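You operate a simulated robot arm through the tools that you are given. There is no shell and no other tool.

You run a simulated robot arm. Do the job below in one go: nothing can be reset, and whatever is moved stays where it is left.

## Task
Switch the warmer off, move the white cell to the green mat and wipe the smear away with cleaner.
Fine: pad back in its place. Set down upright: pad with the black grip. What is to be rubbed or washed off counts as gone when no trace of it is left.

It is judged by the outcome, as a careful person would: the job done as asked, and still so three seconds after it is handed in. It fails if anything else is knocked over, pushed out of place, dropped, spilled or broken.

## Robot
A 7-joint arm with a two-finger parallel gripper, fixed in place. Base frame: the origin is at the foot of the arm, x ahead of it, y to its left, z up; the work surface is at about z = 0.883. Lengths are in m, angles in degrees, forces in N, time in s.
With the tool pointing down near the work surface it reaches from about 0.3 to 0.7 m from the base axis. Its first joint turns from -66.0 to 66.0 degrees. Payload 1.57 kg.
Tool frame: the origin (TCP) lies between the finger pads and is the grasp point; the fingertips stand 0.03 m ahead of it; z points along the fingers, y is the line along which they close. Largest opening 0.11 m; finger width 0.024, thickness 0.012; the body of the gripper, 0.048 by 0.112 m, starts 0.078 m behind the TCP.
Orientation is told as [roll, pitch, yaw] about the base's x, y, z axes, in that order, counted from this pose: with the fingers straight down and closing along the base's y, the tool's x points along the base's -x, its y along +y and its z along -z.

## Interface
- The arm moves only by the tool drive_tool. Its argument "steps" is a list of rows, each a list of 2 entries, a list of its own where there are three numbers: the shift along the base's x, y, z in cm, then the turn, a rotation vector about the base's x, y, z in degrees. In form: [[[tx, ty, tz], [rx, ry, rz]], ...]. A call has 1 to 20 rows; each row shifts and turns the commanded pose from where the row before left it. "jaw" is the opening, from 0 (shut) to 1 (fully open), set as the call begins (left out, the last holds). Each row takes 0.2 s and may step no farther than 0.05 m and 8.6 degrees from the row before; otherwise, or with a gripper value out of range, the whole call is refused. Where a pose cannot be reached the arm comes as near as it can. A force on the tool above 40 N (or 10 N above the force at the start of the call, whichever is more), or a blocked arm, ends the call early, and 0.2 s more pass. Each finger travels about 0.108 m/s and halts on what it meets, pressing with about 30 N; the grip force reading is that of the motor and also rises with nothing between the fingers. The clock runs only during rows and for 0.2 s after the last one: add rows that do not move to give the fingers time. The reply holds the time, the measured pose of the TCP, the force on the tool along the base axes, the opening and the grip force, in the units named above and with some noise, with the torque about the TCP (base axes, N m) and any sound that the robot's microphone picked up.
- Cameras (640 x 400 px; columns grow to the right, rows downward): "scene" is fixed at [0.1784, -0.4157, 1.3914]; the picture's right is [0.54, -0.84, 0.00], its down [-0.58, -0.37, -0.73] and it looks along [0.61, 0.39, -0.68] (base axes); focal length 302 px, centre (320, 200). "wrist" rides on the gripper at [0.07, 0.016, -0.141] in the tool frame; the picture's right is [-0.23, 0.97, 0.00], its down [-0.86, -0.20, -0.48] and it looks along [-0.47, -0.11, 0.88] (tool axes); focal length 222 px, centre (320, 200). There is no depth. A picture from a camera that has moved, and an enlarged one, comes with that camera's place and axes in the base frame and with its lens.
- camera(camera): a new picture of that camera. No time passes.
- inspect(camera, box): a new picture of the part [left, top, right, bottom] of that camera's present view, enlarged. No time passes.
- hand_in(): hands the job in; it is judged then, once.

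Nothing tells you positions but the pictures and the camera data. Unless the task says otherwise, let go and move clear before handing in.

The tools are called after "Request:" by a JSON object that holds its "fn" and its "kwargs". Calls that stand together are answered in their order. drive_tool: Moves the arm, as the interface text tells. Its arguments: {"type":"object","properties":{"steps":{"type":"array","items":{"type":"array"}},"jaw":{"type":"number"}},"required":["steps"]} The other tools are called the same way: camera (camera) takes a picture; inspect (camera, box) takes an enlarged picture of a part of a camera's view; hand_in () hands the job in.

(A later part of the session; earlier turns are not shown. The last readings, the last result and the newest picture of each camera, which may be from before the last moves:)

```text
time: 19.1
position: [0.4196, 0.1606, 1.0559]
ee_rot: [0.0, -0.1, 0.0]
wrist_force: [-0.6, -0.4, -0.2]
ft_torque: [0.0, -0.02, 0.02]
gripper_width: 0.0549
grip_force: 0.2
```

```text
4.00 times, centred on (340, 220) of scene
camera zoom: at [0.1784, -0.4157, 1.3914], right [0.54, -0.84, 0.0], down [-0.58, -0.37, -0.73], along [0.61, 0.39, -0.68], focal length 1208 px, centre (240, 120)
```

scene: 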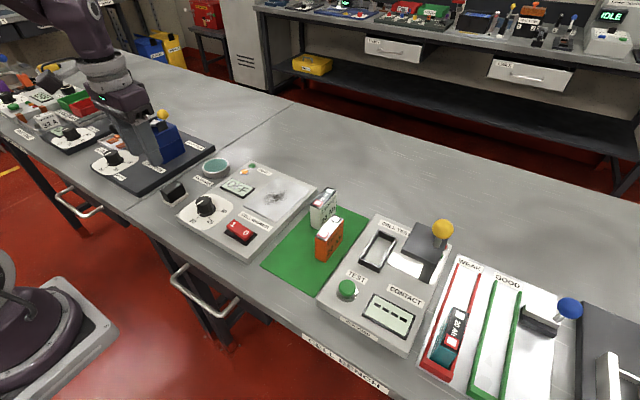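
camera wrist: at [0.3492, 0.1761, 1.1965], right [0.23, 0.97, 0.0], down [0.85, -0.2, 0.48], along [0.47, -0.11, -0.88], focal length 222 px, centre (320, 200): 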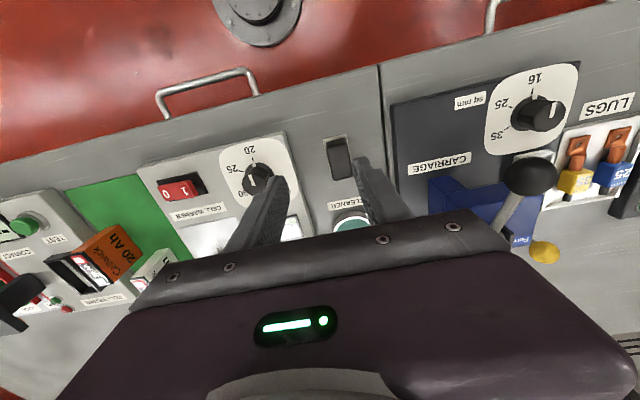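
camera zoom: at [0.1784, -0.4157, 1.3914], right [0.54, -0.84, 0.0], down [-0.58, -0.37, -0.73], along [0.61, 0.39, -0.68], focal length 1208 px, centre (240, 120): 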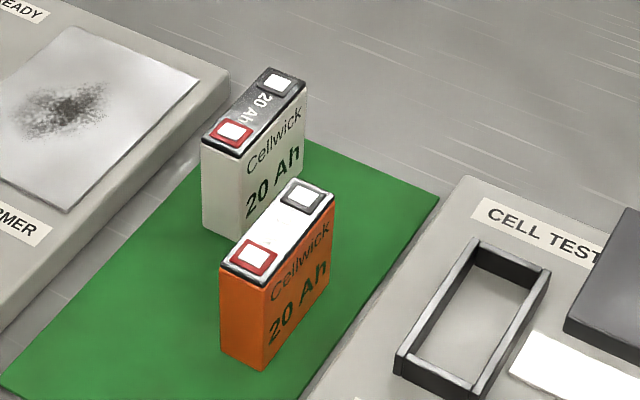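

The white cell stands upright on the mat. I take a closer look at the pad from the scene camera to measure its heights before grasping.

Request:
{"fn": "inspect", "kwargs": {"camera": "scene", "box": [150, 170, 200, 202]}}

Request:
{"fn": "inspect", "kwargs": {"camera": "scene", "box": [140, 140, 240, 210]}}

Request:
{"fn": "inspect", "kwargs": {"camera": "wrist", "box": [310, 125, 370, 185]}}

```text
12.50 times, centred on (175, 186) of scene
camera zoom: at [0.1784, -0.4157, 1.3914], right [0.54, -0.84, 0.0], down [-0.58, -0.37, -0.73], along [0.61, 0.39, -0.68], focal length 3775 px, centre (2132, 375)
```

zoom: 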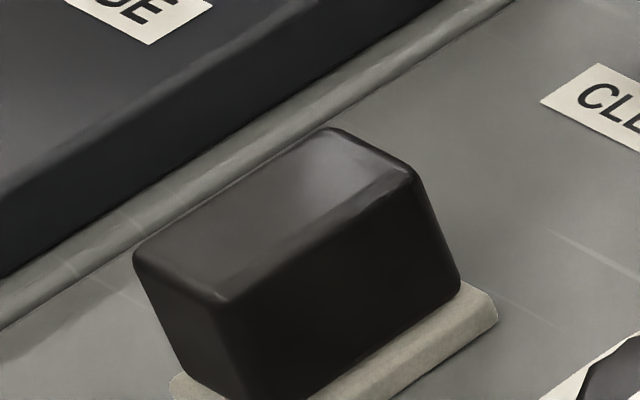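

```text
5.71 times, centred on (190, 175) of scene
camera zoom: at [0.1784, -0.4157, 1.3914], right [0.54, -0.84, 0.0], down [-0.58, -0.37, -0.73], along [0.61, 0.39, -0.68], focal length 1726 px, centre (1063, 343)
```

zoom: 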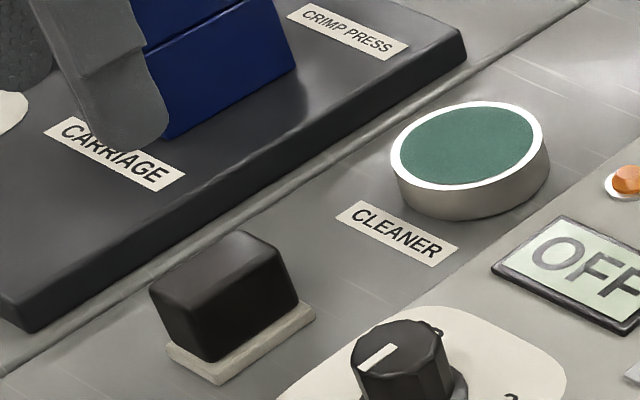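

```text
6.67 times, centred on (340, 155) of wrist
camera zoom: at [0.3492, 0.1761, 1.1965], right [0.23, 0.97, 0.0], down [0.85, -0.2, 0.48], along [0.47, -0.11, -0.88], focal length 1481 px, centre (187, 500)
```

zoom: 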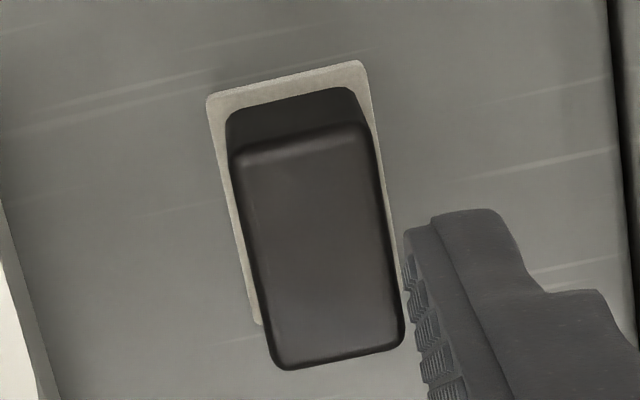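

The pad base measures about 5.2 × 3.2 cm centred near (0.449, 0.179), with the grip 2.5 cm wide and topping out at about z = 0.918. I move over it and descend with open fingers.

Request:
{"fn": "drive_tool", "kwargs": {"steps": [[[2.9, 1.85, 0], [0, 0, 0]], [[0, 0, 0], [0, 0, 0]], [[0, 0, -4], [0, 0, 0]], [[0, 0, -4], [0, 0, 0]], [[0, 0, -3], [0, 0, 0]], [[0, 0, -1], [0, 0, 0]], [[0, 0, 0], [0, 0, 0]]]}}

Request:
{"fn": "camera", "kwargs": {"camera": "wrist"}}

Request:
{"fn": "inspect", "kwargs": {"camera": "wrist", "box": [250, 120, 400, 220]}}

Request:
{"fn": "inspect", "kwargs": {"camera": "scene", "box": [120, 140, 220, 210]}}

```text
time: 20.7
position: [0.4499, 0.1794, 0.9374]
ee_rot: [0.0, -0.1, 0.0]
wrist_force: [0.4, 0.0, -0.2]
ft_torque: [-0.01, -0.01, 0.0]
gripper_width: 0.0549
grip_force: 0.0
```

```text
taken
camera wrist: at [0.3792, 0.1951, 1.0785], right [0.23, 0.97, 0.0], down [0.85, -0.2, 0.48], along [0.47, -0.11, -0.88], focal length 222 px, centre (320, 200)
```

wrist: 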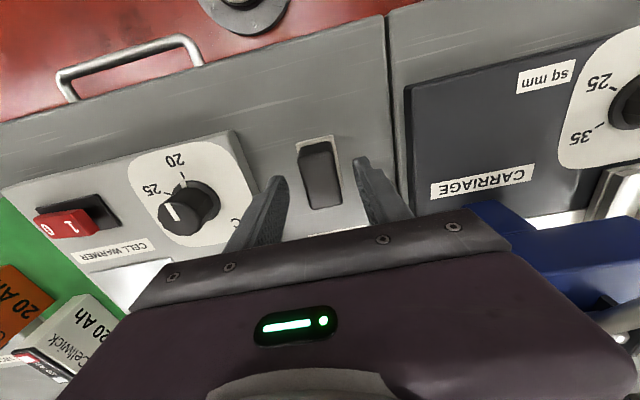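

```text
4.00 times, centred on (325, 170) of wrist
camera zoom: at [0.3792, 0.1951, 1.0785], right [0.23, 0.97, 0.0], down [0.85, -0.2, 0.48], along [0.47, -0.11, -0.88], focal length 888 px, centre (300, 320)
```

zoom: 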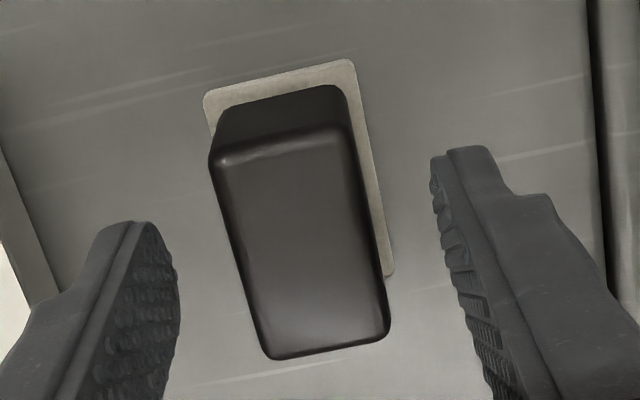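

```text
5.71 times, centred on (170, 175) of scene
camera zoom: at [0.1784, -0.4157, 1.3914], right [0.54, -0.84, 0.0], down [-0.58, -0.37, -0.73], along [0.61, 0.39, -0.68], focal length 1726 px, centre (1177, 343)
```

zoom: 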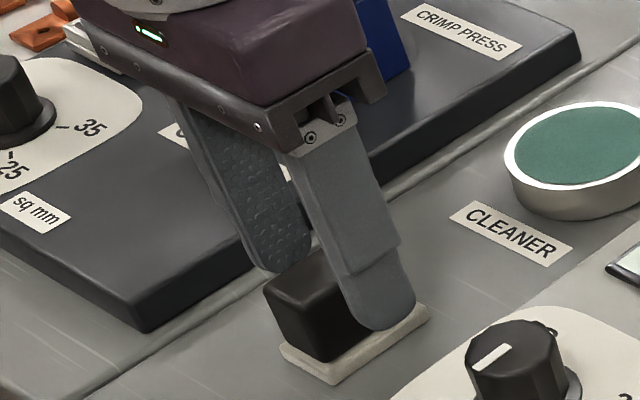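

The fingers straddle the grip symmetrically. I go down the last centimetre and close on the grip.

Request:
{"fn": "drive_tool", "kwargs": {"steps": [[[0, 0, -0.5], [0, 0, 0]], [[0, 0, -0.5], [0, 0, 0]], [[0, 0, 0], [0, 0, 0]]]}}

Request:
{"fn": "drive_tool", "kwargs": {"steps": [[[0, 0, 0], [0, 0, 0]], [[0, 0, 0], [0, 0, 0]], [[0, 0, 0], [0, 0, 0]]], "jaw": 0}}

Request:
{"fn": "inspect", "kwargs": {"camera": "scene", "box": [130, 160, 210, 210]}}

```text
time: 21.5
position: [0.4499, 0.1792, 0.9268]
ee_rot: [0.0, -0.1, 0.0]
wrist_force: [0.8, 0.2, 0.5]
ft_torque: [0.04, 0.01, -0.02]
gripper_width: 0.0552
grip_force: 0.0
```

```text
time: 22.3
position: [0.4508, 0.1789, 0.9259]
ee_rot: [0.0, -0.1, 0.1]
wrist_force: [-0.1, -0.3, -0.7]
ft_torque: [-0.02, 0.0, 0.02]
gripper_width: 0.0269
grip_force: 29.7
```

```text
8.00 times, centred on (170, 185) of scene
camera zoom: at [0.1784, -0.4157, 1.3914], right [0.54, -0.84, 0.0], down [-0.58, -0.37, -0.73], along [0.61, 0.39, -0.68], focal length 2416 px, centre (1520, 320)
```

zoom: 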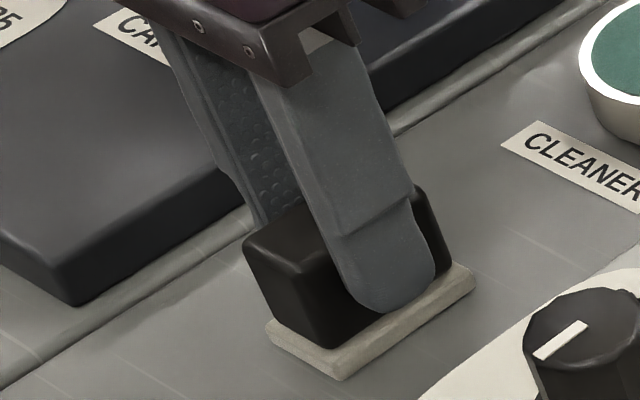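

The grip is held (2.7 cm opening). I lift the pad straight up and swing to a spot where the wrist camera sees the cleaner dish beside the held pad.

Request:
{"fn": "drive_tool", "kwargs": {"steps": [[[0, 0, 1], [0, 0, 0]], [[0, 0, 3], [0, 0, 0]], [[0, 0, 4], [0, 0, 0]], [[2.5, -2.5, 2], [0, 0, 0]], [[2.5, -2.5, 0], [0, 0, 0]], [[0, 0, 0], [0, 0, 0]]]}}

Request:
{"fn": "camera", "kwargs": {"camera": "wrist"}}

Request:
{"fn": "inspect", "kwargs": {"camera": "wrist", "box": [270, 130, 470, 255]}}

Request:
{"fn": "inspect", "kwargs": {"camera": "scene", "box": [130, 110, 270, 210]}}

```text
time: 23.7
position: [0.5017, 0.1289, 1.0252]
ee_rot: [0.1, -0.1, 0.0]
wrist_force: [-0.6, 0.3, -0.6]
ft_torque: [-0.02, 0.02, 0.0]
gripper_width: 0.0267
grip_force: 29.9
```

```text
taken
camera wrist: at [0.4308, 0.1445, 1.166], right [0.23, 0.97, 0.0], down [0.85, -0.2, 0.48], along [0.47, -0.11, -0.88], focal length 222 px, centre (320, 200)
```

wrist: 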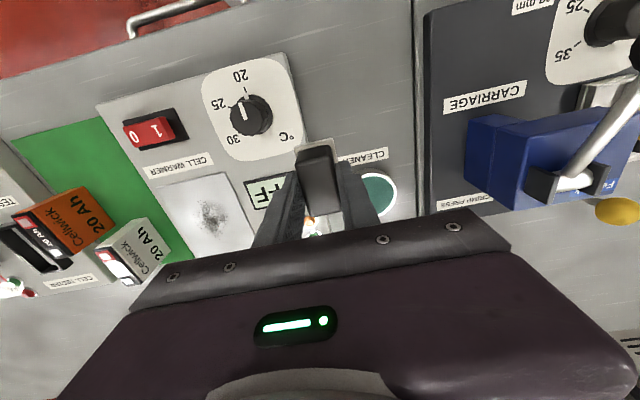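

```text
3.20 times, centred on (370, 192) of wrist
camera zoom: at [0.4308, 0.1445, 1.166], right [0.23, 0.97, 0.0], down [0.85, -0.2, 0.48], along [0.47, -0.11, -0.88], focal length 711 px, centre (160, 224)
```

zoom: 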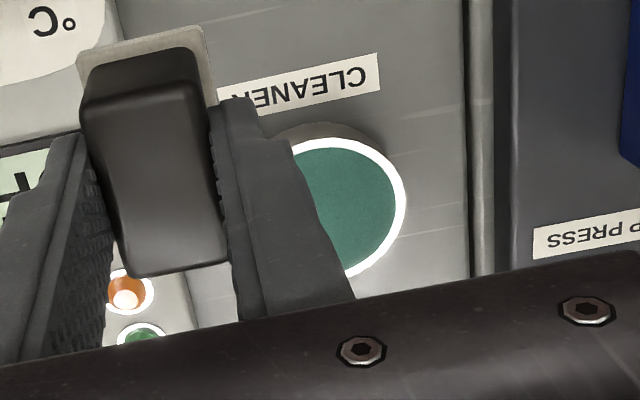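

```text
4.00 times, centred on (200, 160) of scene
camera zoom: at [0.1784, -0.4157, 1.3914], right [0.54, -0.84, 0.0], down [-0.58, -0.37, -0.73], along [0.61, 0.39, -0.68], focal length 1208 px, centre (800, 360)
```

zoom: 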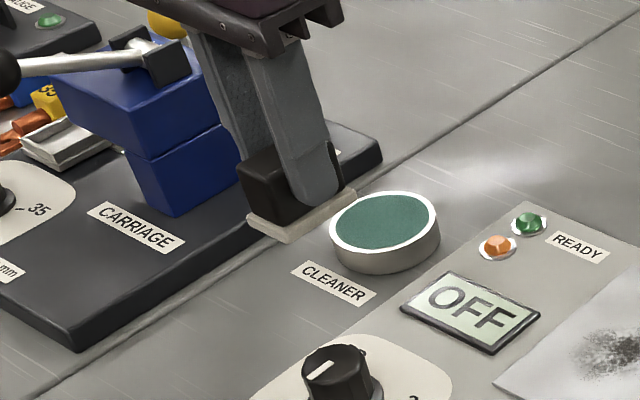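

The dish centre works out at about (0.583, 0.1775) with its surface near z = 0.90. I carry the pad over it and start lowering.

Request:
{"fn": "drive_tool", "kwargs": {"steps": [[[3, 2, 0], [0, 0, 0]], [[3, 2, 0], [0, 0, 0]], [[2.2, 0.9, 0], [0, 0, 0]], [[0, 0, -3], [0, 0, 0]], [[0, 0, -3], [0, 0, 0]], [[0, 0, 0], [0, 0, 0]]]}}

Request:
{"fn": "camera", "kwargs": {"camera": "wrist"}}

Request:
{"fn": "inspect", "kwargs": {"camera": "wrist", "box": [250, 120, 410, 230]}}

Request:
{"fn": "inspect", "kwargs": {"camera": "scene", "box": [160, 110, 260, 190]}}

```text
time: 25.1
position: [0.5804, 0.1781, 0.964]
ee_rot: [0.0, -0.1, -0.1]
wrist_force: [0.4, 0.3, -0.4]
ft_torque: [-0.03, 0.02, 0.03]
gripper_width: 0.0272
grip_force: 30.1
```

```text
taken
camera wrist: at [0.51, 0.1935, 1.1044], right [0.23, 0.97, 0.0], down [0.85, -0.2, 0.48], along [0.47, -0.11, -0.88], focal length 222 px, centre (320, 200)
```

wrist: 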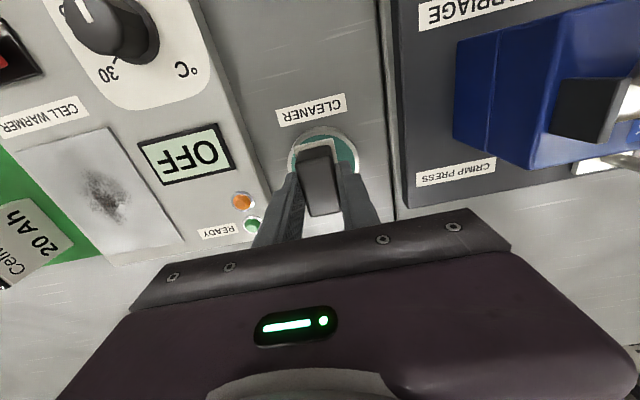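

```text
3.64 times, centred on (330, 175) of wrist
camera zoom: at [0.51, 0.1935, 1.1044], right [0.23, 0.97, 0.0], down [0.85, -0.2, 0.48], along [0.47, -0.11, -0.88], focal length 808 px, centre (284, 291)
```

zoom: 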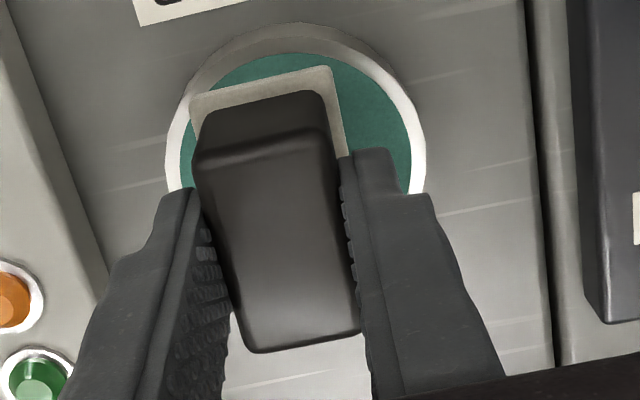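

```text
5.00 times, centred on (210, 150) of scene
camera zoom: at [0.1784, -0.4157, 1.3914], right [0.54, -0.84, 0.0], down [-0.58, -0.37, -0.73], along [0.61, 0.39, -0.68], focal length 1510 px, centre (870, 450)
```

zoom: 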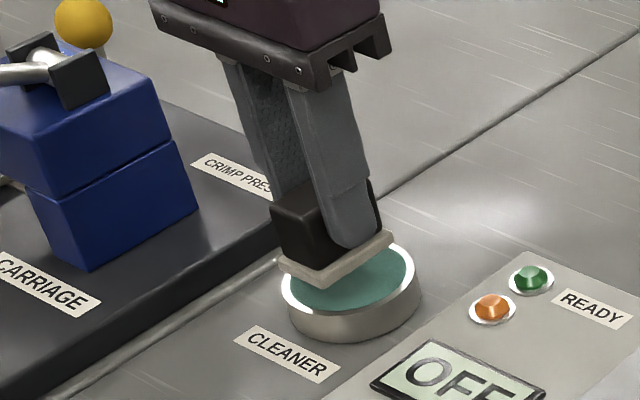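

The pad sits about 6 mm short of the dish's centre in x. I correct that and lower slowly onto the cleaner.

Request:
{"fn": "drive_tool", "kwargs": {"steps": [[[0.6, 0.1, 0], [0, 0, 0]], [[0, 0, -0.5], [0, 0, 0]], [[0, 0, -0.5], [0, 0, 0]], [[0, 0, -0.3], [0, 0, 0]], [[0, 0, -0.2], [0, 0, 0]]]}}

Request:
{"fn": "inspect", "kwargs": {"camera": "wrist", "box": [250, 120, 410, 230]}}

Request:
{"fn": "inspect", "kwargs": {"camera": "scene", "box": [180, 130, 250, 190]}}

```text
time: 26.3
position: [0.5886, 0.1781, 0.9515]
ee_rot: [0.0, -0.1, 0.0]
wrist_force: [0.1, -0.3, -0.8]
ft_torque: [-0.02, -0.02, -0.01]
gripper_width: 0.0271
grip_force: 29.8
```

```text
3.64 times, centred on (330, 175) of wrist
camera zoom: at [0.5171, 0.1947, 1.0913], right [0.23, 0.97, 0.0], down [0.85, -0.2, 0.48], along [0.47, -0.11, -0.88], focal length 808 px, centre (284, 291)
```

zoom: 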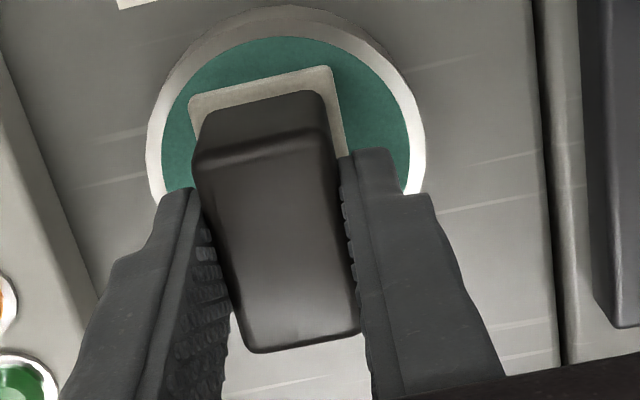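

```text
6.67 times, centred on (215, 160) of scene
camera zoom: at [0.1784, -0.4157, 1.3914], right [0.54, -0.84, 0.0], down [-0.58, -0.37, -0.73], along [0.61, 0.39, -0.68], focal length 2013 px, centre (1020, 467)
```

zoom: 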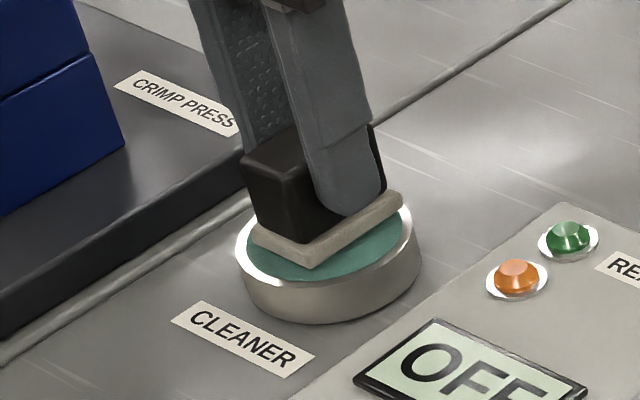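

The pad is centred on the cleaner and a few millimetres above it. I lower in 2 mm rows until there is a light contact force.

Request:
{"fn": "drive_tool", "kwargs": {"steps": [[[0, 0, -0.2], [0, 0, 0]], [[0, 0, -0.2], [0, 0, 0]], [[0, 0, -0.1], [0, 0, 0]]]}}

```text
time: 27.1
position: [0.5872, 0.1772, 0.9483]
ee_rot: [0.0, -0.3, -0.1]
wrist_force: [-5.6, 0.2, 18.2]
ft_torque: [-0.01, 0.35, 0.01]
gripper_width: 0.027
grip_force: 29.8
```

The pad presses the cleaner at about 18 N. I hold briefly so it soaks, then lift and look at it.

Request:
{"fn": "drive_tool", "kwargs": {"steps": [[[0, 0, 0], [0, 0, 0]], [[0, 0, 0], [0, 0, 0]], [[0, 0, 0], [0, 0, 0]], [[0, 0, 0], [0, 0, 0]]]}}

Request:
{"fn": "drive_tool", "kwargs": {"steps": [[[0, 0, 0.5], [0, 0, 0]], [[0, 0, 2.5], [0, 0, 0]], [[0, 0, 3], [0, 0, 0]], [[0, 0, 0], [0, 0, 0]]]}}

Request:
{"fn": "inspect", "kwargs": {"camera": "scene", "box": [160, 100, 260, 190]}}

Request:
{"fn": "inspect", "kwargs": {"camera": "wrist", "box": [250, 120, 410, 230]}}

```text
time: 28.1
position: [0.589, 0.1795, 0.9467]
ee_rot: [0.1, -0.4, 0.1]
wrist_force: [-3.6, 1.3, 28.0]
ft_torque: [0.0, 0.17, -0.01]
gripper_width: 0.0272
grip_force: 30.1
```

```text
time: 29.1
position: [0.5866, 0.1772, 1.0043]
ee_rot: [0.1, -0.1, 0.0]
wrist_force: [-0.2, -0.3, -1.2]
ft_torque: [0.01, -0.03, -0.01]
gripper_width: 0.0269
grip_force: 29.9
```

```text
4.44 times, centred on (210, 145) of scene
camera zoom: at [0.1784, -0.4157, 1.3914], right [0.54, -0.84, 0.0], down [-0.58, -0.37, -0.73], along [0.61, 0.39, -0.68], focal length 1342 px, centre (809, 444)
```

zoom: 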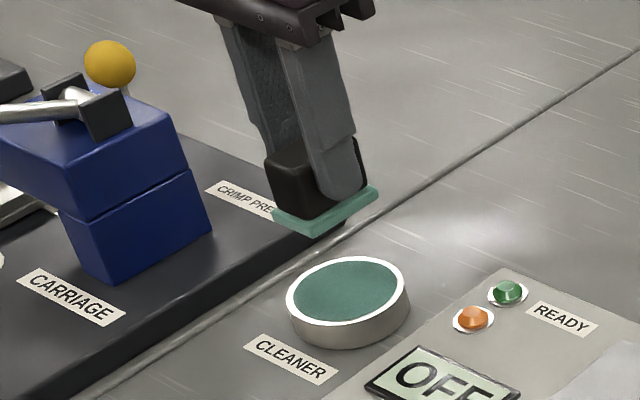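

```text
3.64 times, centred on (330, 175) of wrist
camera zoom: at [0.5164, 0.1937, 1.1446], right [0.23, 0.97, 0.0], down [0.85, -0.2, 0.48], along [0.47, -0.11, -0.88], focal length 808 px, centre (284, 291)
```

zoom: 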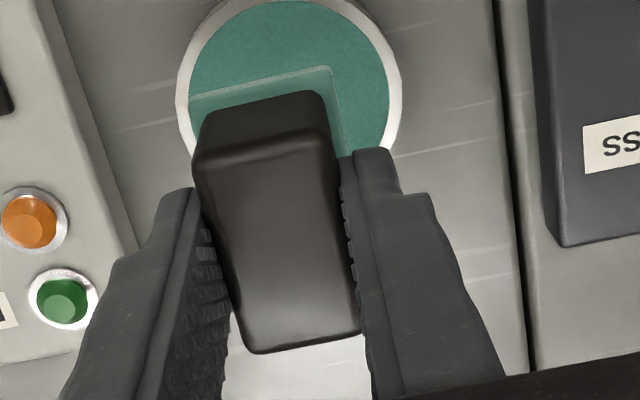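

The pad has turned teal all over its base, so it is wet with cleaner. I carry it over the warmer plate to the front right corner of the smear and lower to just above the plate.

Request:
{"fn": "drive_tool", "kwargs": {"steps": [[[-0.5, -4.8, 0], [0, 0, 0]], [[-0.5, -4.8, 0], [0, 0, 0]], [[-1, -4.8, 0], [0, 0, 0]], [[-1, -4.8, 0], [0, 0, 0]], [[-1.3, -4.5, 0], [0, 0, 0]], [[0, -1, 0], [0, 0, 0]], [[0, 0, -2.5], [0, 0, 0]], [[0, 0, -2], [0, 0, 0]], [[0, 0, 0], [0, 0, 0]]]}}

Request:
{"fn": "camera", "kwargs": {"camera": "wrist"}}

Request:
{"fn": "inspect", "kwargs": {"camera": "wrist", "box": [240, 100, 440, 225]}}

Request:
{"fn": "inspect", "kwargs": {"camera": "scene", "box": [220, 140, 340, 230]}}

```text
time: 31.1
position: [0.546, -0.0684, 0.9601]
ee_rot: [0.1, -0.2, 0.0]
wrist_force: [-0.1, -0.2, -0.4]
ft_torque: [0.01, 0.02, 0.02]
gripper_width: 0.0271
grip_force: 30.0
```

```text
taken
camera wrist: at [0.474, -0.0529, 1.1007], right [0.23, 0.97, 0.0], down [0.85, -0.2, 0.48], along [0.47, -0.11, -0.88], focal length 222 px, centre (320, 200)
```

wrist: 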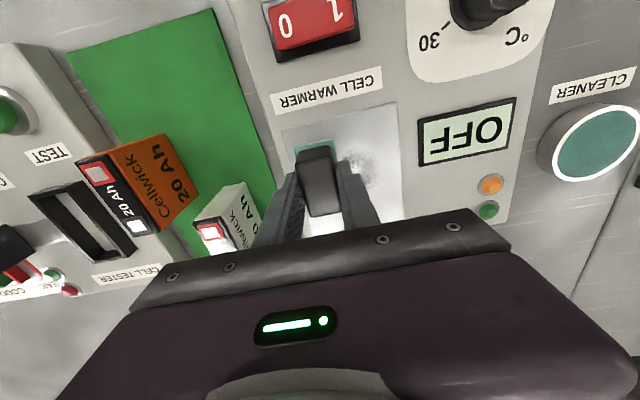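

```text
3.20 times, centred on (340, 162) of wrist
camera zoom: at [0.474, -0.0529, 1.1007], right [0.23, 0.97, 0.0], down [0.85, -0.2, 0.48], along [0.47, -0.11, -0.88], focal length 711 px, centre (256, 320)
```

zoom: 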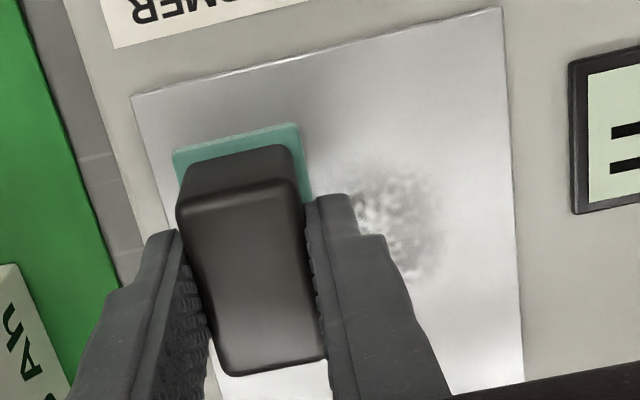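

```text
4.44 times, centred on (280, 185) of scene
camera zoom: at [0.1784, -0.4157, 1.3914], right [0.54, -0.84, 0.0], down [-0.58, -0.37, -0.73], along [0.61, 0.39, -0.68], focal length 1342 px, centre (498, 267)
```

zoom: 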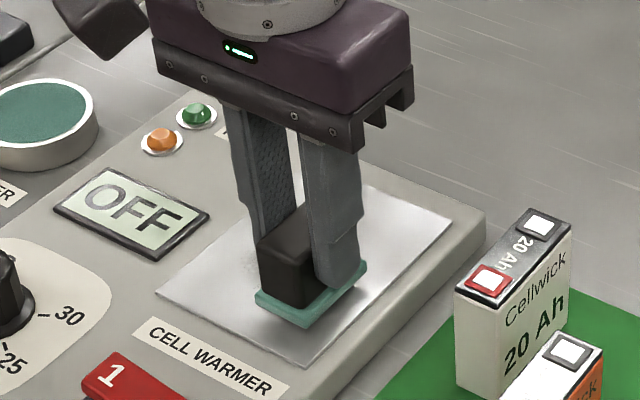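

The pad hovers over the smear's right part. I lower until a moderate contact.

Request:
{"fn": "drive_tool", "kwargs": {"steps": [[[0, 0, -0.4], [0, 0, 0]], [[0, 0, -0.3], [0, 0, 0]], [[0, 0, -0.2], [0, 0, 0]]]}}

```text
time: 31.9
position: [0.5444, -0.069, 0.9526]
ee_rot: [0.1, -0.2, 0.0]
wrist_force: [-2.3, 0.5, 7.2]
ft_torque: [0.04, -0.07, 0.03]
gripper_width: 0.027
grip_force: 29.6
```

Light contact at 7 N. I press a little more and make the first stroke along x.

Request:
{"fn": "drive_tool", "kwargs": {"steps": [[[0, 0, -0.1], [0, 0, 0]], [[0.9, 0, 0], [0, 0, 0]], [[0.9, 0, 0], [0, 0, 0]], [[0.9, 0, 0], [0, 0, 0]], [[0.9, 0, 0], [0, 0, 0]], [[0.9, 0, 0], [0, 0, 0]], [[0.9, 0, 0], [0, 0, 0]], [[0, 0, 0], [0, 0, 0]]]}}

Request:
{"fn": "inspect", "kwargs": {"camera": "wrist", "box": [240, 80, 440, 225]}}

Request:
{"fn": "inspect", "kwargs": {"camera": "scene", "box": [220, 140, 340, 230]}}

```text
time: 33.7
position: [0.5992, -0.0695, 0.9511]
ee_rot: [0.0, -0.1, 0.0]
wrist_force: [-2.1, 0.6, 6.7]
ft_torque: [0.03, -0.03, 0.01]
gripper_width: 0.0273
grip_force: 30.0
```

```text
2.76 times, centred on (340, 152) of wrist
camera zoom: at [0.5281, -0.0528, 1.0921], right [0.23, 0.97, 0.0], down [0.85, -0.2, 0.48], along [0.47, -0.11, -0.88], focal length 613 px, centre (265, 331)
```

zoom: 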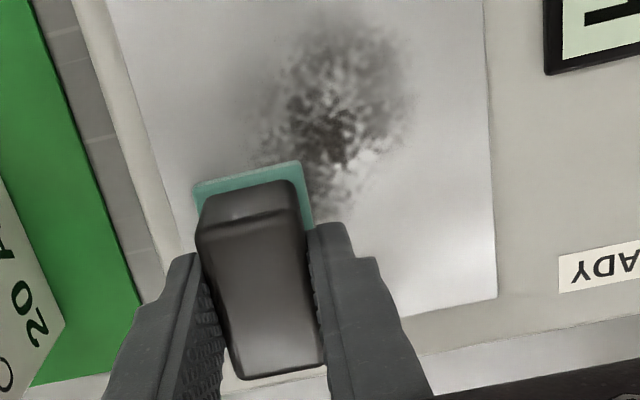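

```text
4.44 times, centred on (280, 185) of scene
camera zoom: at [0.1782, -0.4157, 1.3914], right [0.54, -0.84, 0.0], down [-0.58, -0.37, -0.73], along [0.61, 0.39, -0.68], focal length 1342 px, centre (498, 267)
```

zoom: 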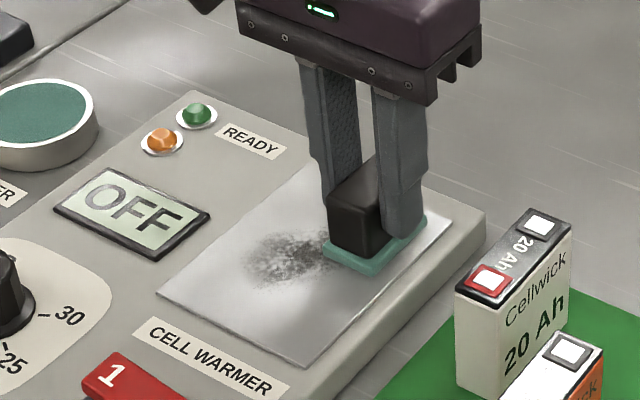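

The first pass was light (about 7 N) and the right fringe only faded partly. I press a bit harder and shift into the smear's middle for the next strokes.

Request:
{"fn": "drive_tool", "kwargs": {"steps": [[[0, 1.0, -0.1], [0, 0, 0]], [[-0.9, 0, 0], [0, 0, 0]], [[-0.9, 0, 0], [0, 0, 0]], [[-0.9, 0, 0], [0, 0, 0]], [[-0.9, 0, 0], [0, 0, 0]], [[-0.9, 0, 0], [0, 0, 0]], [[-0.9, 0, 0], [0, 0, 0]], [[0, 0, 0], [0, 0, 0]]]}}

Request:
{"fn": "inspect", "kwargs": {"camera": "wrist", "box": [240, 80, 440, 225]}}

Request:
{"fn": "inspect", "kwargs": {"camera": "scene", "box": [220, 140, 340, 230]}}

```text
time: 35.5
position: [0.5447, -0.0584, 0.9502]
ee_rot: [-0.1, -0.3, 0.0]
wrist_force: [9.5, -0.5, 25.9]
ft_torque: [-0.02, -0.27, -0.02]
gripper_width: 0.0271
grip_force: 30.0
```

```text
2.76 times, centred on (340, 152) of wrist
camera zoom: at [0.4734, -0.0426, 1.0908], right [0.23, 0.97, 0.0], down [0.85, -0.2, 0.48], along [0.47, -0.11, -0.88], focal length 613 px, centre (265, 331)
```

zoom: 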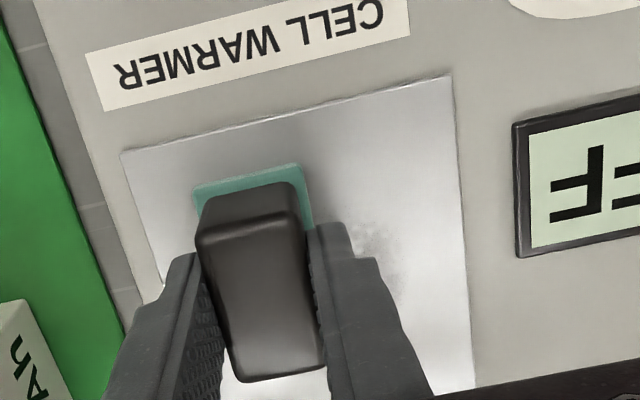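

```text
4.44 times, centred on (280, 185) of scene
camera zoom: at [0.1782, -0.4157, 1.3914], right [0.54, -0.84, 0.0], down [-0.58, -0.37, -0.73], along [0.61, 0.39, -0.68], focal length 1342 px, centre (498, 267)
```

zoom: 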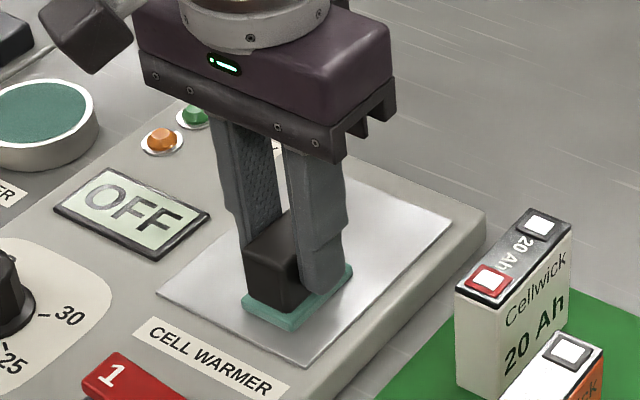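

Most of the wiped area is clean already; the left part remains. I continue with lanes further to +y at the same pressure.

Request:
{"fn": "drive_tool", "kwargs": {"steps": [[[0, 1.0, 0], [0, 0, 0]], [[0.9, 0, 0], [0, 0, 0]], [[0.9, 0, 0], [0, 0, 0]], [[0.9, 0, 0], [0, 0, 0]], [[0.9, 0, 0], [0, 0, 0]], [[0.9, 0, 0], [0, 0, 0]], [[0.9, 0, 0], [0, 0, 0]], [[0, 1.0, 0], [0, 0, 0]], [[-0.9, 0, 0], [0, 0, 0]], [[-0.9, 0, 0], [0, 0, 0]], [[-0.9, 0, 0], [0, 0, 0]], [[-0.9, 0, 0], [0, 0, 0]], [[-0.9, 0, 0], [0, 0, 0]], [[-0.9, 0, 0], [0, 0, 0]], [[0, 0, 0], [0, 0, 0]]]}}

Request:
{"fn": "inspect", "kwargs": {"camera": "wrist", "box": [240, 80, 440, 225]}}

Request:
{"fn": "inspect", "kwargs": {"camera": "scene", "box": [220, 140, 340, 230]}}

```text
time: 38.7
position: [0.5452, -0.0392, 0.9498]
ee_rot: [0.1, -0.1, -0.1]
wrist_force: [-0.2, 0.3, -1.0]
ft_torque: [0.02, -0.03, 0.01]
gripper_width: 0.0272
grip_force: 30.3
```

```text
2.76 times, centred on (340, 152) of wrist
camera zoom: at [0.473, -0.0231, 1.0901], right [0.23, 0.97, 0.0], down [0.85, -0.2, 0.48], along [0.47, -0.11, -0.88], focal length 613 px, centre (265, 331)
```

zoom: 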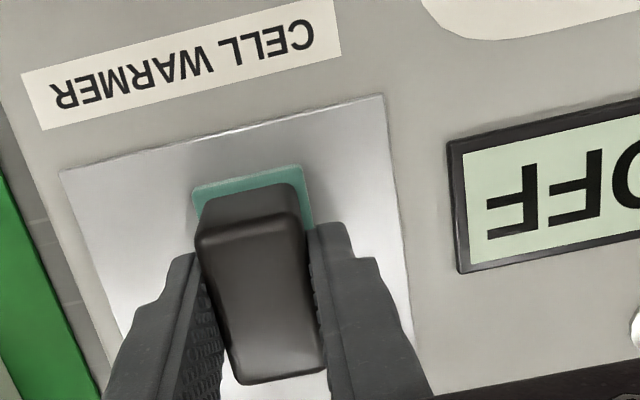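

```text
4.44 times, centred on (280, 185) of scene
camera zoom: at [0.1784, -0.4157, 1.3914], right [0.54, -0.84, 0.0], down [-0.58, -0.37, -0.73], along [0.61, 0.39, -0.68], focal length 1342 px, centre (498, 267)
```

zoom: 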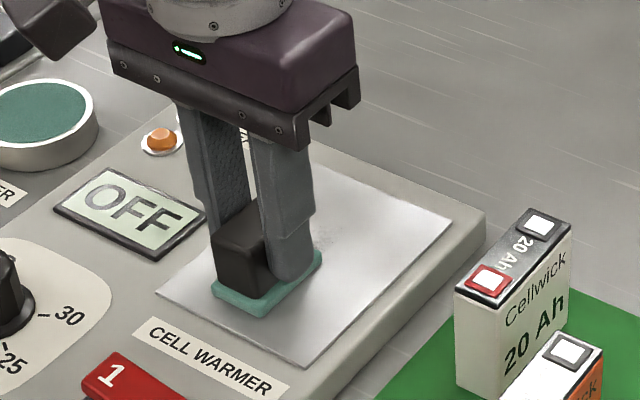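

The contact force has dropped to nothing here, so I lower slightly again to regain pressure before more strokes.

Request:
{"fn": "drive_tool", "kwargs": {"steps": [[[0, 0, -0.1], [0, 0, 0]], [[0, 0, 0], [0, 0, 0]]]}}

```text
time: 39.3
position: [0.5435, -0.0392, 0.9493]
ee_rot: [0.0, -0.2, 0.0]
wrist_force: [-4.5, -0.1, 16.1]
ft_torque: [0.03, 0.62, 0.0]
gripper_width: 0.0272
grip_force: 30.0
```

Request:
{"fn": "drive_tool", "kwargs": {"steps": [[[0.9, 0, 0], [0, 0, 0]], [[0.9, 0, 0], [0, 0, 0]], [[0.9, 0, 0], [0, 0, 0]], [[0.9, 0, 0], [0, 0, 0]], [[0.9, 0, 0], [0, 0, 0]], [[0.9, 0, 0], [0, 0, 0]], [[0, 1.0, 0], [0, 0, 0]], [[-0.9, 0, 0], [0, 0, 0]], [[-0.9, 0, 0], [0, 0, 0]], [[-0.9, 0, 0], [0, 0, 0]], [[-0.9, 0, 0], [0, 0, 0]], [[-0.9, 0, 0], [0, 0, 0]], [[-0.9, 0, 0], [0, 0, 0]], [[0, 0, 0], [0, 0, 0]]]}}

Request:
{"fn": "inspect", "kwargs": {"camera": "scene", "box": [220, 140, 340, 230]}}

Request:
{"fn": "inspect", "kwargs": {"camera": "wrist", "box": [200, 80, 400, 225]}}

```text
time: 42.3
position: [0.5438, -0.0287, 0.9495]
ee_rot: [0.0, -0.2, 0.0]
wrist_force: [1.6, 0.9, 5.5]
ft_torque: [0.03, -0.12, 0.02]
gripper_width: 0.027
grip_force: 30.2
```

```text
4.44 times, centred on (280, 185) of scene
camera zoom: at [0.1784, -0.4157, 1.3914], right [0.54, -0.84, 0.0], down [-0.58, -0.37, -0.73], along [0.61, 0.39, -0.68], focal length 1342 px, centre (498, 267)
```

zoom: 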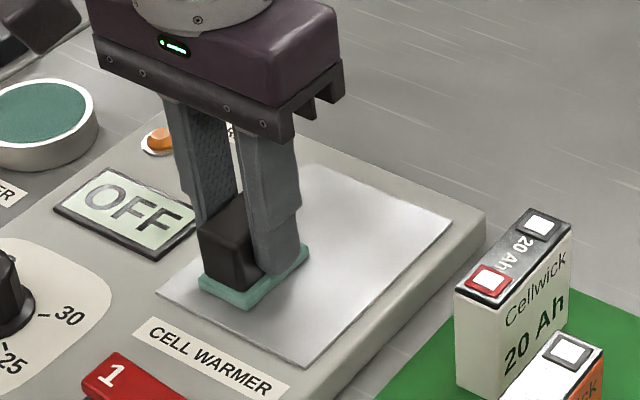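

```text
2.76 times, centred on (300, 152) of wrist
camera zoom: at [0.4734, -0.0138, 1.0895], right [0.23, 0.97, 0.0], down [0.85, -0.2, 0.48], along [0.47, -0.11, -0.88], focal length 613 px, centre (375, 331)
```

zoom: 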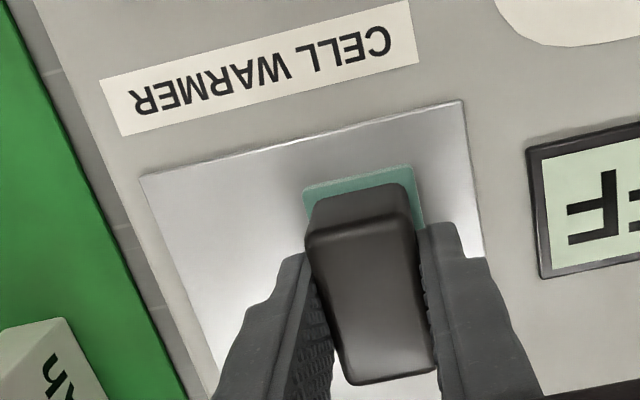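

The plate looks nearly clean. One more lane at the left fringe, then I lift off to inspect the whole plate.

Request:
{"fn": "drive_tool", "kwargs": {"steps": [[[0, 0.8, -0.05], [0, 0, 0]], [[0.9, 0, 0], [0, 0, 0]], [[0.9, 0, 0], [0, 0, 0]], [[0.9, 0, 0], [0, 0, 0]], [[0.9, 0, 0], [0, 0, 0]], [[0.9, 0, 0], [0, 0, 0]], [[0.9, 0, 0], [0, 0, 0]], [[0, 0, 0], [0, 0, 0]]]}}

Request:
{"fn": "drive_tool", "kwargs": {"steps": [[[0, 0, 1], [0, 0, 0]], [[0, 0, 4], [0, 0, 0]], [[0, 4.5, 1], [0, 0, 0]], [[0, 4.5, 0], [0, 0, 0]], [[-2, 4, 0], [0, 0, 0]], [[0, 0, 0], [0, 0, 0]]]}}

Request:
{"fn": "inspect", "kwargs": {"camera": "scene", "box": [220, 150, 330, 230]}}

Request:
{"fn": "camera", "kwargs": {"camera": "wrist"}}

Request:
{"fn": "inspect", "kwargs": {"camera": "scene", "box": [245, 170, 315, 220]}}

```text
time: 44.1
position: [0.5984, -0.0208, 0.9489]
ee_rot: [0.0, -0.2, 0.0]
wrist_force: [-7.4, 1.0, 24.7]
ft_torque: [0.04, 0.39, 0.01]
gripper_width: 0.0269
grip_force: 30.0
```

```text
time: 45.5
position: [0.5791, 0.1117, 1.0087]
ee_rot: [0.0, -0.1, 0.0]
wrist_force: [-0.4, 0.5, -0.7]
ft_torque: [-0.01, -0.03, 0.01]
gripper_width: 0.0271
grip_force: 30.3
```

```text
5.00 times, centred on (275, 190) of scene
camera zoom: at [0.1784, -0.4157, 1.3914], right [0.54, -0.84, 0.0], down [-0.58, -0.37, -0.73], along [0.61, 0.39, -0.68], focal length 1510 px, centre (545, 250)
```

zoom: 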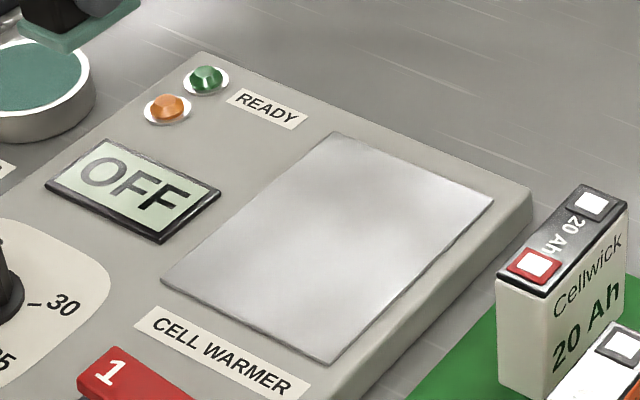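

```text
taken
camera wrist: at [0.5079, 0.1278, 1.1493], right [0.23, 0.97, 0.0], down [0.85, -0.2, 0.48], along [0.47, -0.11, -0.88], focal length 222 px, centre (320, 200)
```

wrist: 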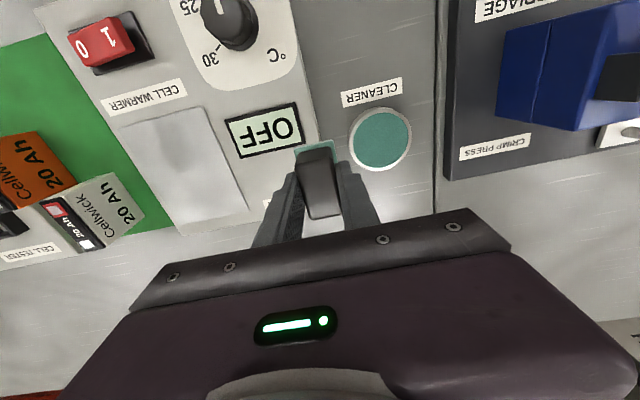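

```text
8.00 times, centred on (280, 195) of scene
camera zoom: at [0.1784, -0.4157, 1.3914], right [0.54, -0.84, 0.0], down [-0.58, -0.37, -0.73], along [0.61, 0.39, -0.68], focal length 2416 px, centre (640, 240)
```

zoom: 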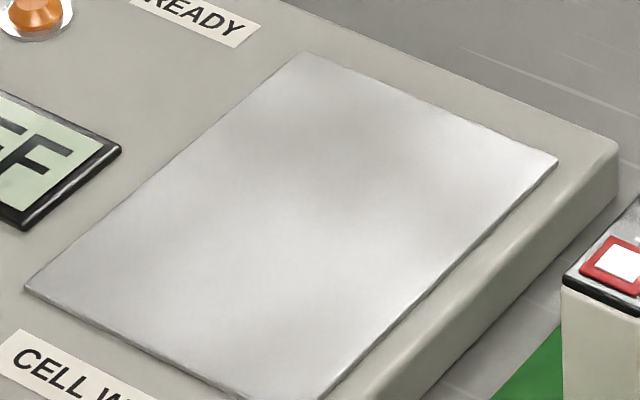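

The plate looks clean in the scene view. I double-check it from the wrist camera too.

Request:
{"fn": "inspect", "kwargs": {"camera": "wrist", "box": [110, 95, 260, 240]}}

Request:
{"fn": "inspect", "kwargs": {"camera": "scene", "box": [150, 100, 250, 210]}}

Request:
{"fn": "inspect", "kwargs": {"camera": "wrist", "box": [270, 90, 430, 230]}}

```text
2.76 times, centred on (185, 168) of wrist
camera zoom: at [0.5079, 0.1278, 1.1493], right [0.23, 0.97, 0.0], down [0.85, -0.2, 0.48], along [0.47, -0.11, -0.88], focal length 613 px, centre (692, 290)
```

zoom: 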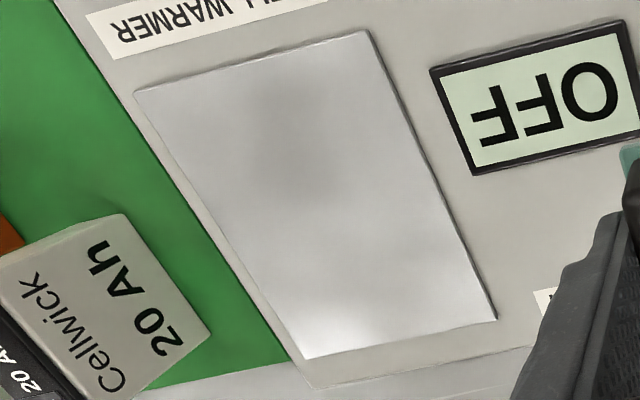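

```text
3.64 times, centred on (200, 155) of scene
camera zoom: at [0.1784, -0.4157, 1.3914], right [0.54, -0.84, 0.0], down [-0.58, -0.37, -0.73], along [0.61, 0.39, -0.68], focal length 1098 px, centre (756, 364)
```

zoom: 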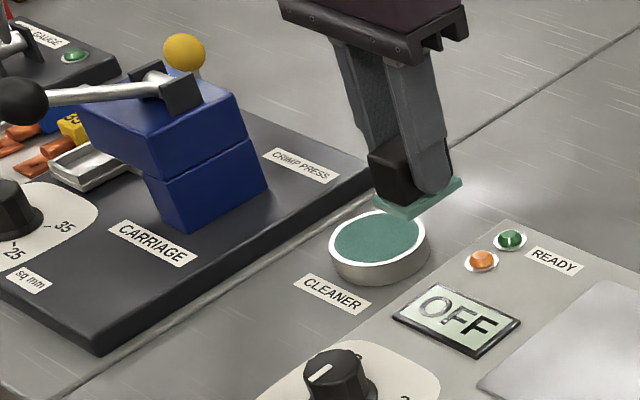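

```text
2.86 times, centred on (350, 160) of wrist
camera zoom: at [0.5079, 0.1278, 1.1493], right [0.23, 0.97, 0.0], down [0.85, -0.2, 0.48], along [0.47, -0.11, -0.88], focal length 635 px, centre (234, 314)
```

zoom: 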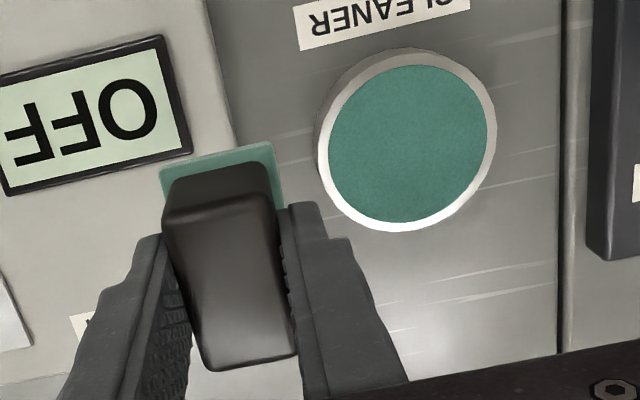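

There is a faint soft tone in the plate's middle that could be a reflection or a last trace. I move the arm away over the pad's home spot and compare the view.

Request:
{"fn": "drive_tool", "kwargs": {"steps": [[[-4, 2, 0], [0, 0, 0]], [[-4, 2, 0], [0, 0, 0]], [[-4, 2, 0], [0, 0, 0]], [[-0.9, 0.9, 0], [0, 0, 0]], [[0, 0, 0], [0, 0, 0]]]}}

Request:
{"fn": "inspect", "kwargs": {"camera": "scene", "box": [245, 170, 315, 220]}}

Request:
{"fn": "inspect", "kwargs": {"camera": "scene", "box": [220, 150, 330, 230]}}

Request:
{"fn": "camera", "kwargs": {"camera": "wrist"}}

```text
time: 46.7
position: [0.4495, 0.178, 1.0068]
ee_rot: [0.0, -0.2, 0.0]
wrist_force: [-0.1, -1.1, -1.5]
ft_torque: [0.01, 0.0, -0.03]
gripper_width: 0.0269
grip_force: 29.8
```

```text
8.00 times, centred on (280, 195) of scene
camera zoom: at [0.1784, -0.4157, 1.3914], right [0.54, -0.84, 0.0], down [-0.58, -0.37, -0.73], along [0.61, 0.39, -0.68], focal length 2416 px, centre (640, 240)
```

zoom: 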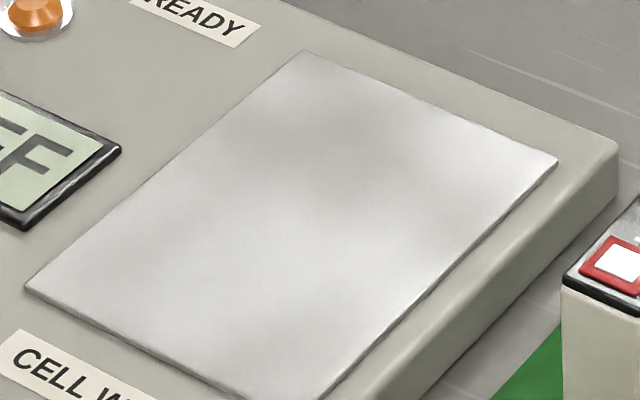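

```text
5.00 times, centred on (275, 190) of scene
camera zoom: at [0.1784, -0.4157, 1.3914], right [0.54, -0.84, 0.0], down [-0.58, -0.37, -0.73], along [0.61, 0.39, -0.68], focal length 1510 px, centre (545, 250)
```

zoom: 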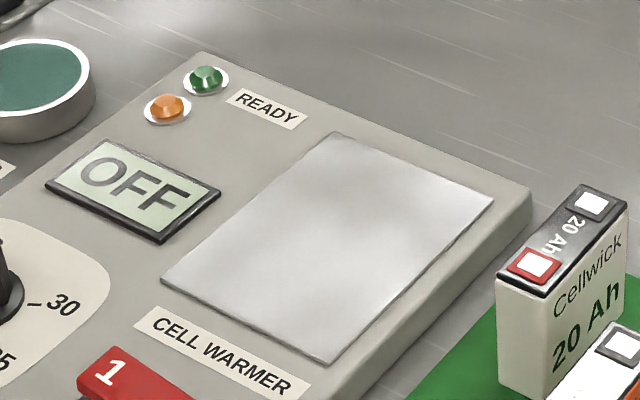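

```text
taken
camera wrist: at [0.3791, 0.1948, 1.1485], right [0.23, 0.97, 0.0], down [0.85, -0.2, 0.48], along [0.47, -0.11, -0.88], focal length 222 px, centre (320, 200)
```

wrist: 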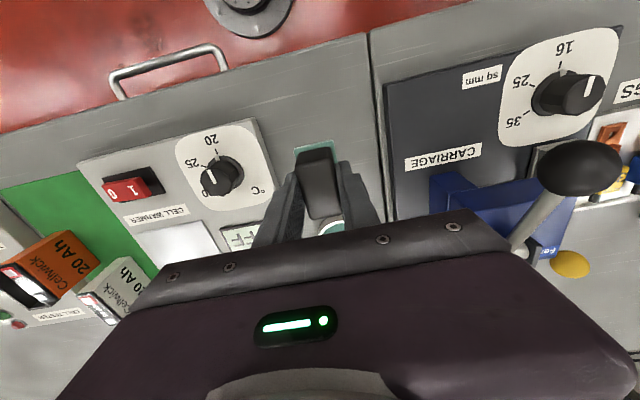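

The tone looks like bench-style reflections, but to be sure I'll view the plate closely from two different vantage points and see whether the tone moves with the camera.

Request:
{"fn": "drive_tool", "kwargs": {"steps": [[[3.5, -3.5, 0], [0, 0, 0]], [[3.5, -3.5, 0], [0, 0, 0]], [[3, -3.5, 1], [0, 0, 0]], [[1, -2.5, 1], [0, 0, 0]], [[0, 0, 0], [0, 0, 0]]]}}

Request:
{"fn": "inspect", "kwargs": {"camera": "wrist", "box": [160, 80, 340, 220]}}

Request:
{"fn": "drive_tool", "kwargs": {"steps": [[[3, 1, 1], [0, 0, 0]], [[3, 1, 1], [0, 0, 0]], [[0, 0, 0], [0, 0, 0]]]}}

Request:
{"fn": "inspect", "kwargs": {"camera": "wrist", "box": [120, 40, 340, 200]}}

```text
time: 47.9
position: [0.559, 0.0488, 1.0276]
ee_rot: [-0.1, -0.1, -0.1]
wrist_force: [0.0, 0.5, -0.4]
ft_torque: [0.01, 0.03, 0.0]
gripper_width: 0.0268
grip_force: 30.1
```

```text
2.86 times, centred on (250, 150) of wrist
camera zoom: at [0.4881, 0.0648, 1.1688], right [0.23, 0.97, 0.0], down [0.85, -0.2, 0.48], along [0.47, -0.11, -0.88], focal length 635 px, centre (520, 343)
```

zoom: 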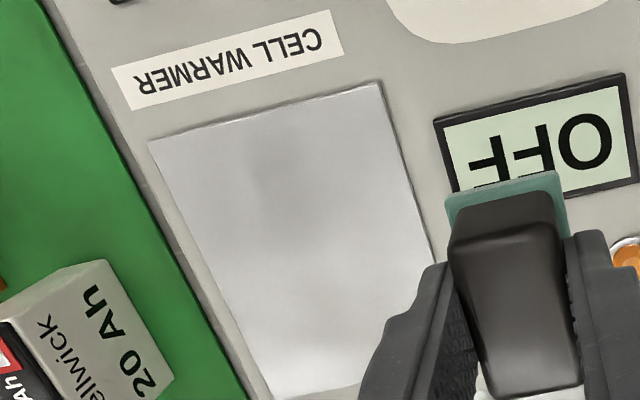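

```text
time: 48.7
position: [0.6173, 0.0673, 1.0488]
ee_rot: [0.1, -0.2, 0.0]
wrist_force: [0.0, 0.4, -1.7]
ft_torque: [0.0, -0.04, -0.01]
gripper_width: 0.027
grip_force: 30.0
```

```text
2.50 times, centred on (230, 120) of wrist
camera zoom: at [0.5471, 0.0832, 1.1894], right [0.23, 0.97, 0.0], down [0.85, -0.2, 0.48], along [0.47, -0.11, -0.88], focal length 555 px, centre (545, 400)
```

zoom: 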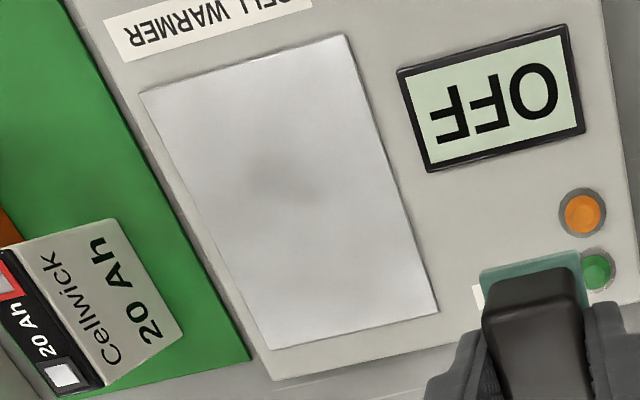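

A faint grey tone stays near the same plate spot (about (0.545, −0.048)) in both views, so it may be a last trace. I enlarge it.

Request:
{"fn": "inspect", "kwargs": {"camera": "wrist", "box": [170, 60, 260, 130]}}

Request:
{"fn": "inspect", "kwargs": {"camera": "scene", "box": [255, 178, 300, 208]}}

```text
5.71 times, centred on (215, 95) of wrist
camera zoom: at [0.5471, 0.0832, 1.1894], right [0.23, 0.97, 0.0], down [0.85, -0.2, 0.48], along [0.47, -0.11, -0.88], focal length 1269 px, centre (920, 800)
```

zoom: 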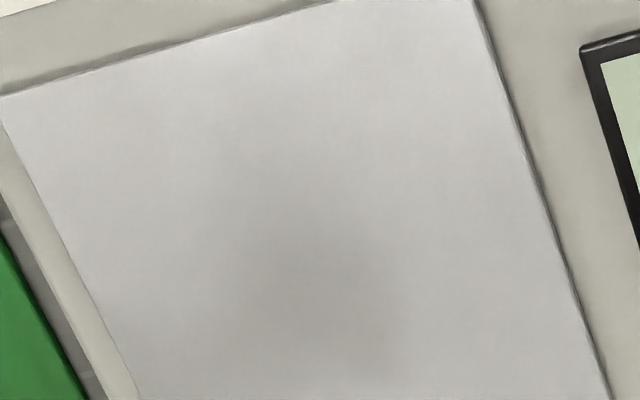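

```text
13.33 times, centred on (278, 193) of scene
camera zoom: at [0.1784, -0.4157, 1.3914], right [0.54, -0.84, 0.0], down [-0.58, -0.37, -0.73], along [0.61, 0.39, -0.68], focal length 4026 px, centre (887, 293)
```

zoom: 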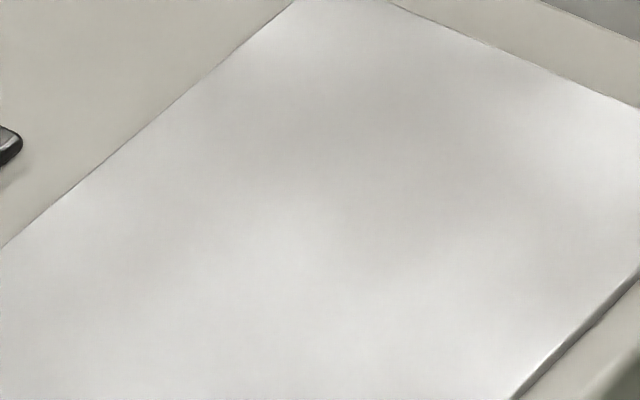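

No grain is visible, so it is probably only reflection, but a second full pass is cheap insurance. I go back with the still-wet pad and wipe once more over the whole area.

Request:
{"fn": "drive_tool", "kwargs": {"steps": [[[-2.5, -4, 0], [0, 0, 0]], [[-2.5, -4, 0], [0, 0, 0]], [[-2.5, -4, 0], [0, 0, 0]], [[0, -1.3, 0], [0, 0, 0]], [[0, 0, -4], [0, 0, 0]], [[0, 0, -3], [0, 0, 0]], [[0, 0, -2.25], [0, 0, 0]], [[0, 0, -0.3], [0, 0, 0]], [[0, 0, -0.2], [0, 0, 0]], [[0, 0, -0.1], [0, 0, 0]], [[0, 0, 0], [0, 0, 0]]]}}

```text
time: 51.1
position: [0.5458, -0.0642, 0.9491]
ee_rot: [0.0, 0.0, 0.0]
wrist_force: [-0.1, 0.1, -0.6]
ft_torque: [0.0, 0.0, -0.04]
gripper_width: 0.0268
grip_force: 30.1
```

Request:
{"fn": "drive_tool", "kwargs": {"steps": [[[0, 0, -0.1], [0, 0, 0]], [[0, 0, -0.1], [0, 0, 0]], [[0, 0, 0], [0, 0, 0]]]}}

```text
time: 51.9
position: [0.5445, -0.0643, 0.9493]
ee_rot: [0.0, -0.1, 0.0]
wrist_force: [-3.7, 0.7, 16.7]
ft_torque: [0.04, 0.09, 0.02]
gripper_width: 0.027
grip_force: 30.0
```

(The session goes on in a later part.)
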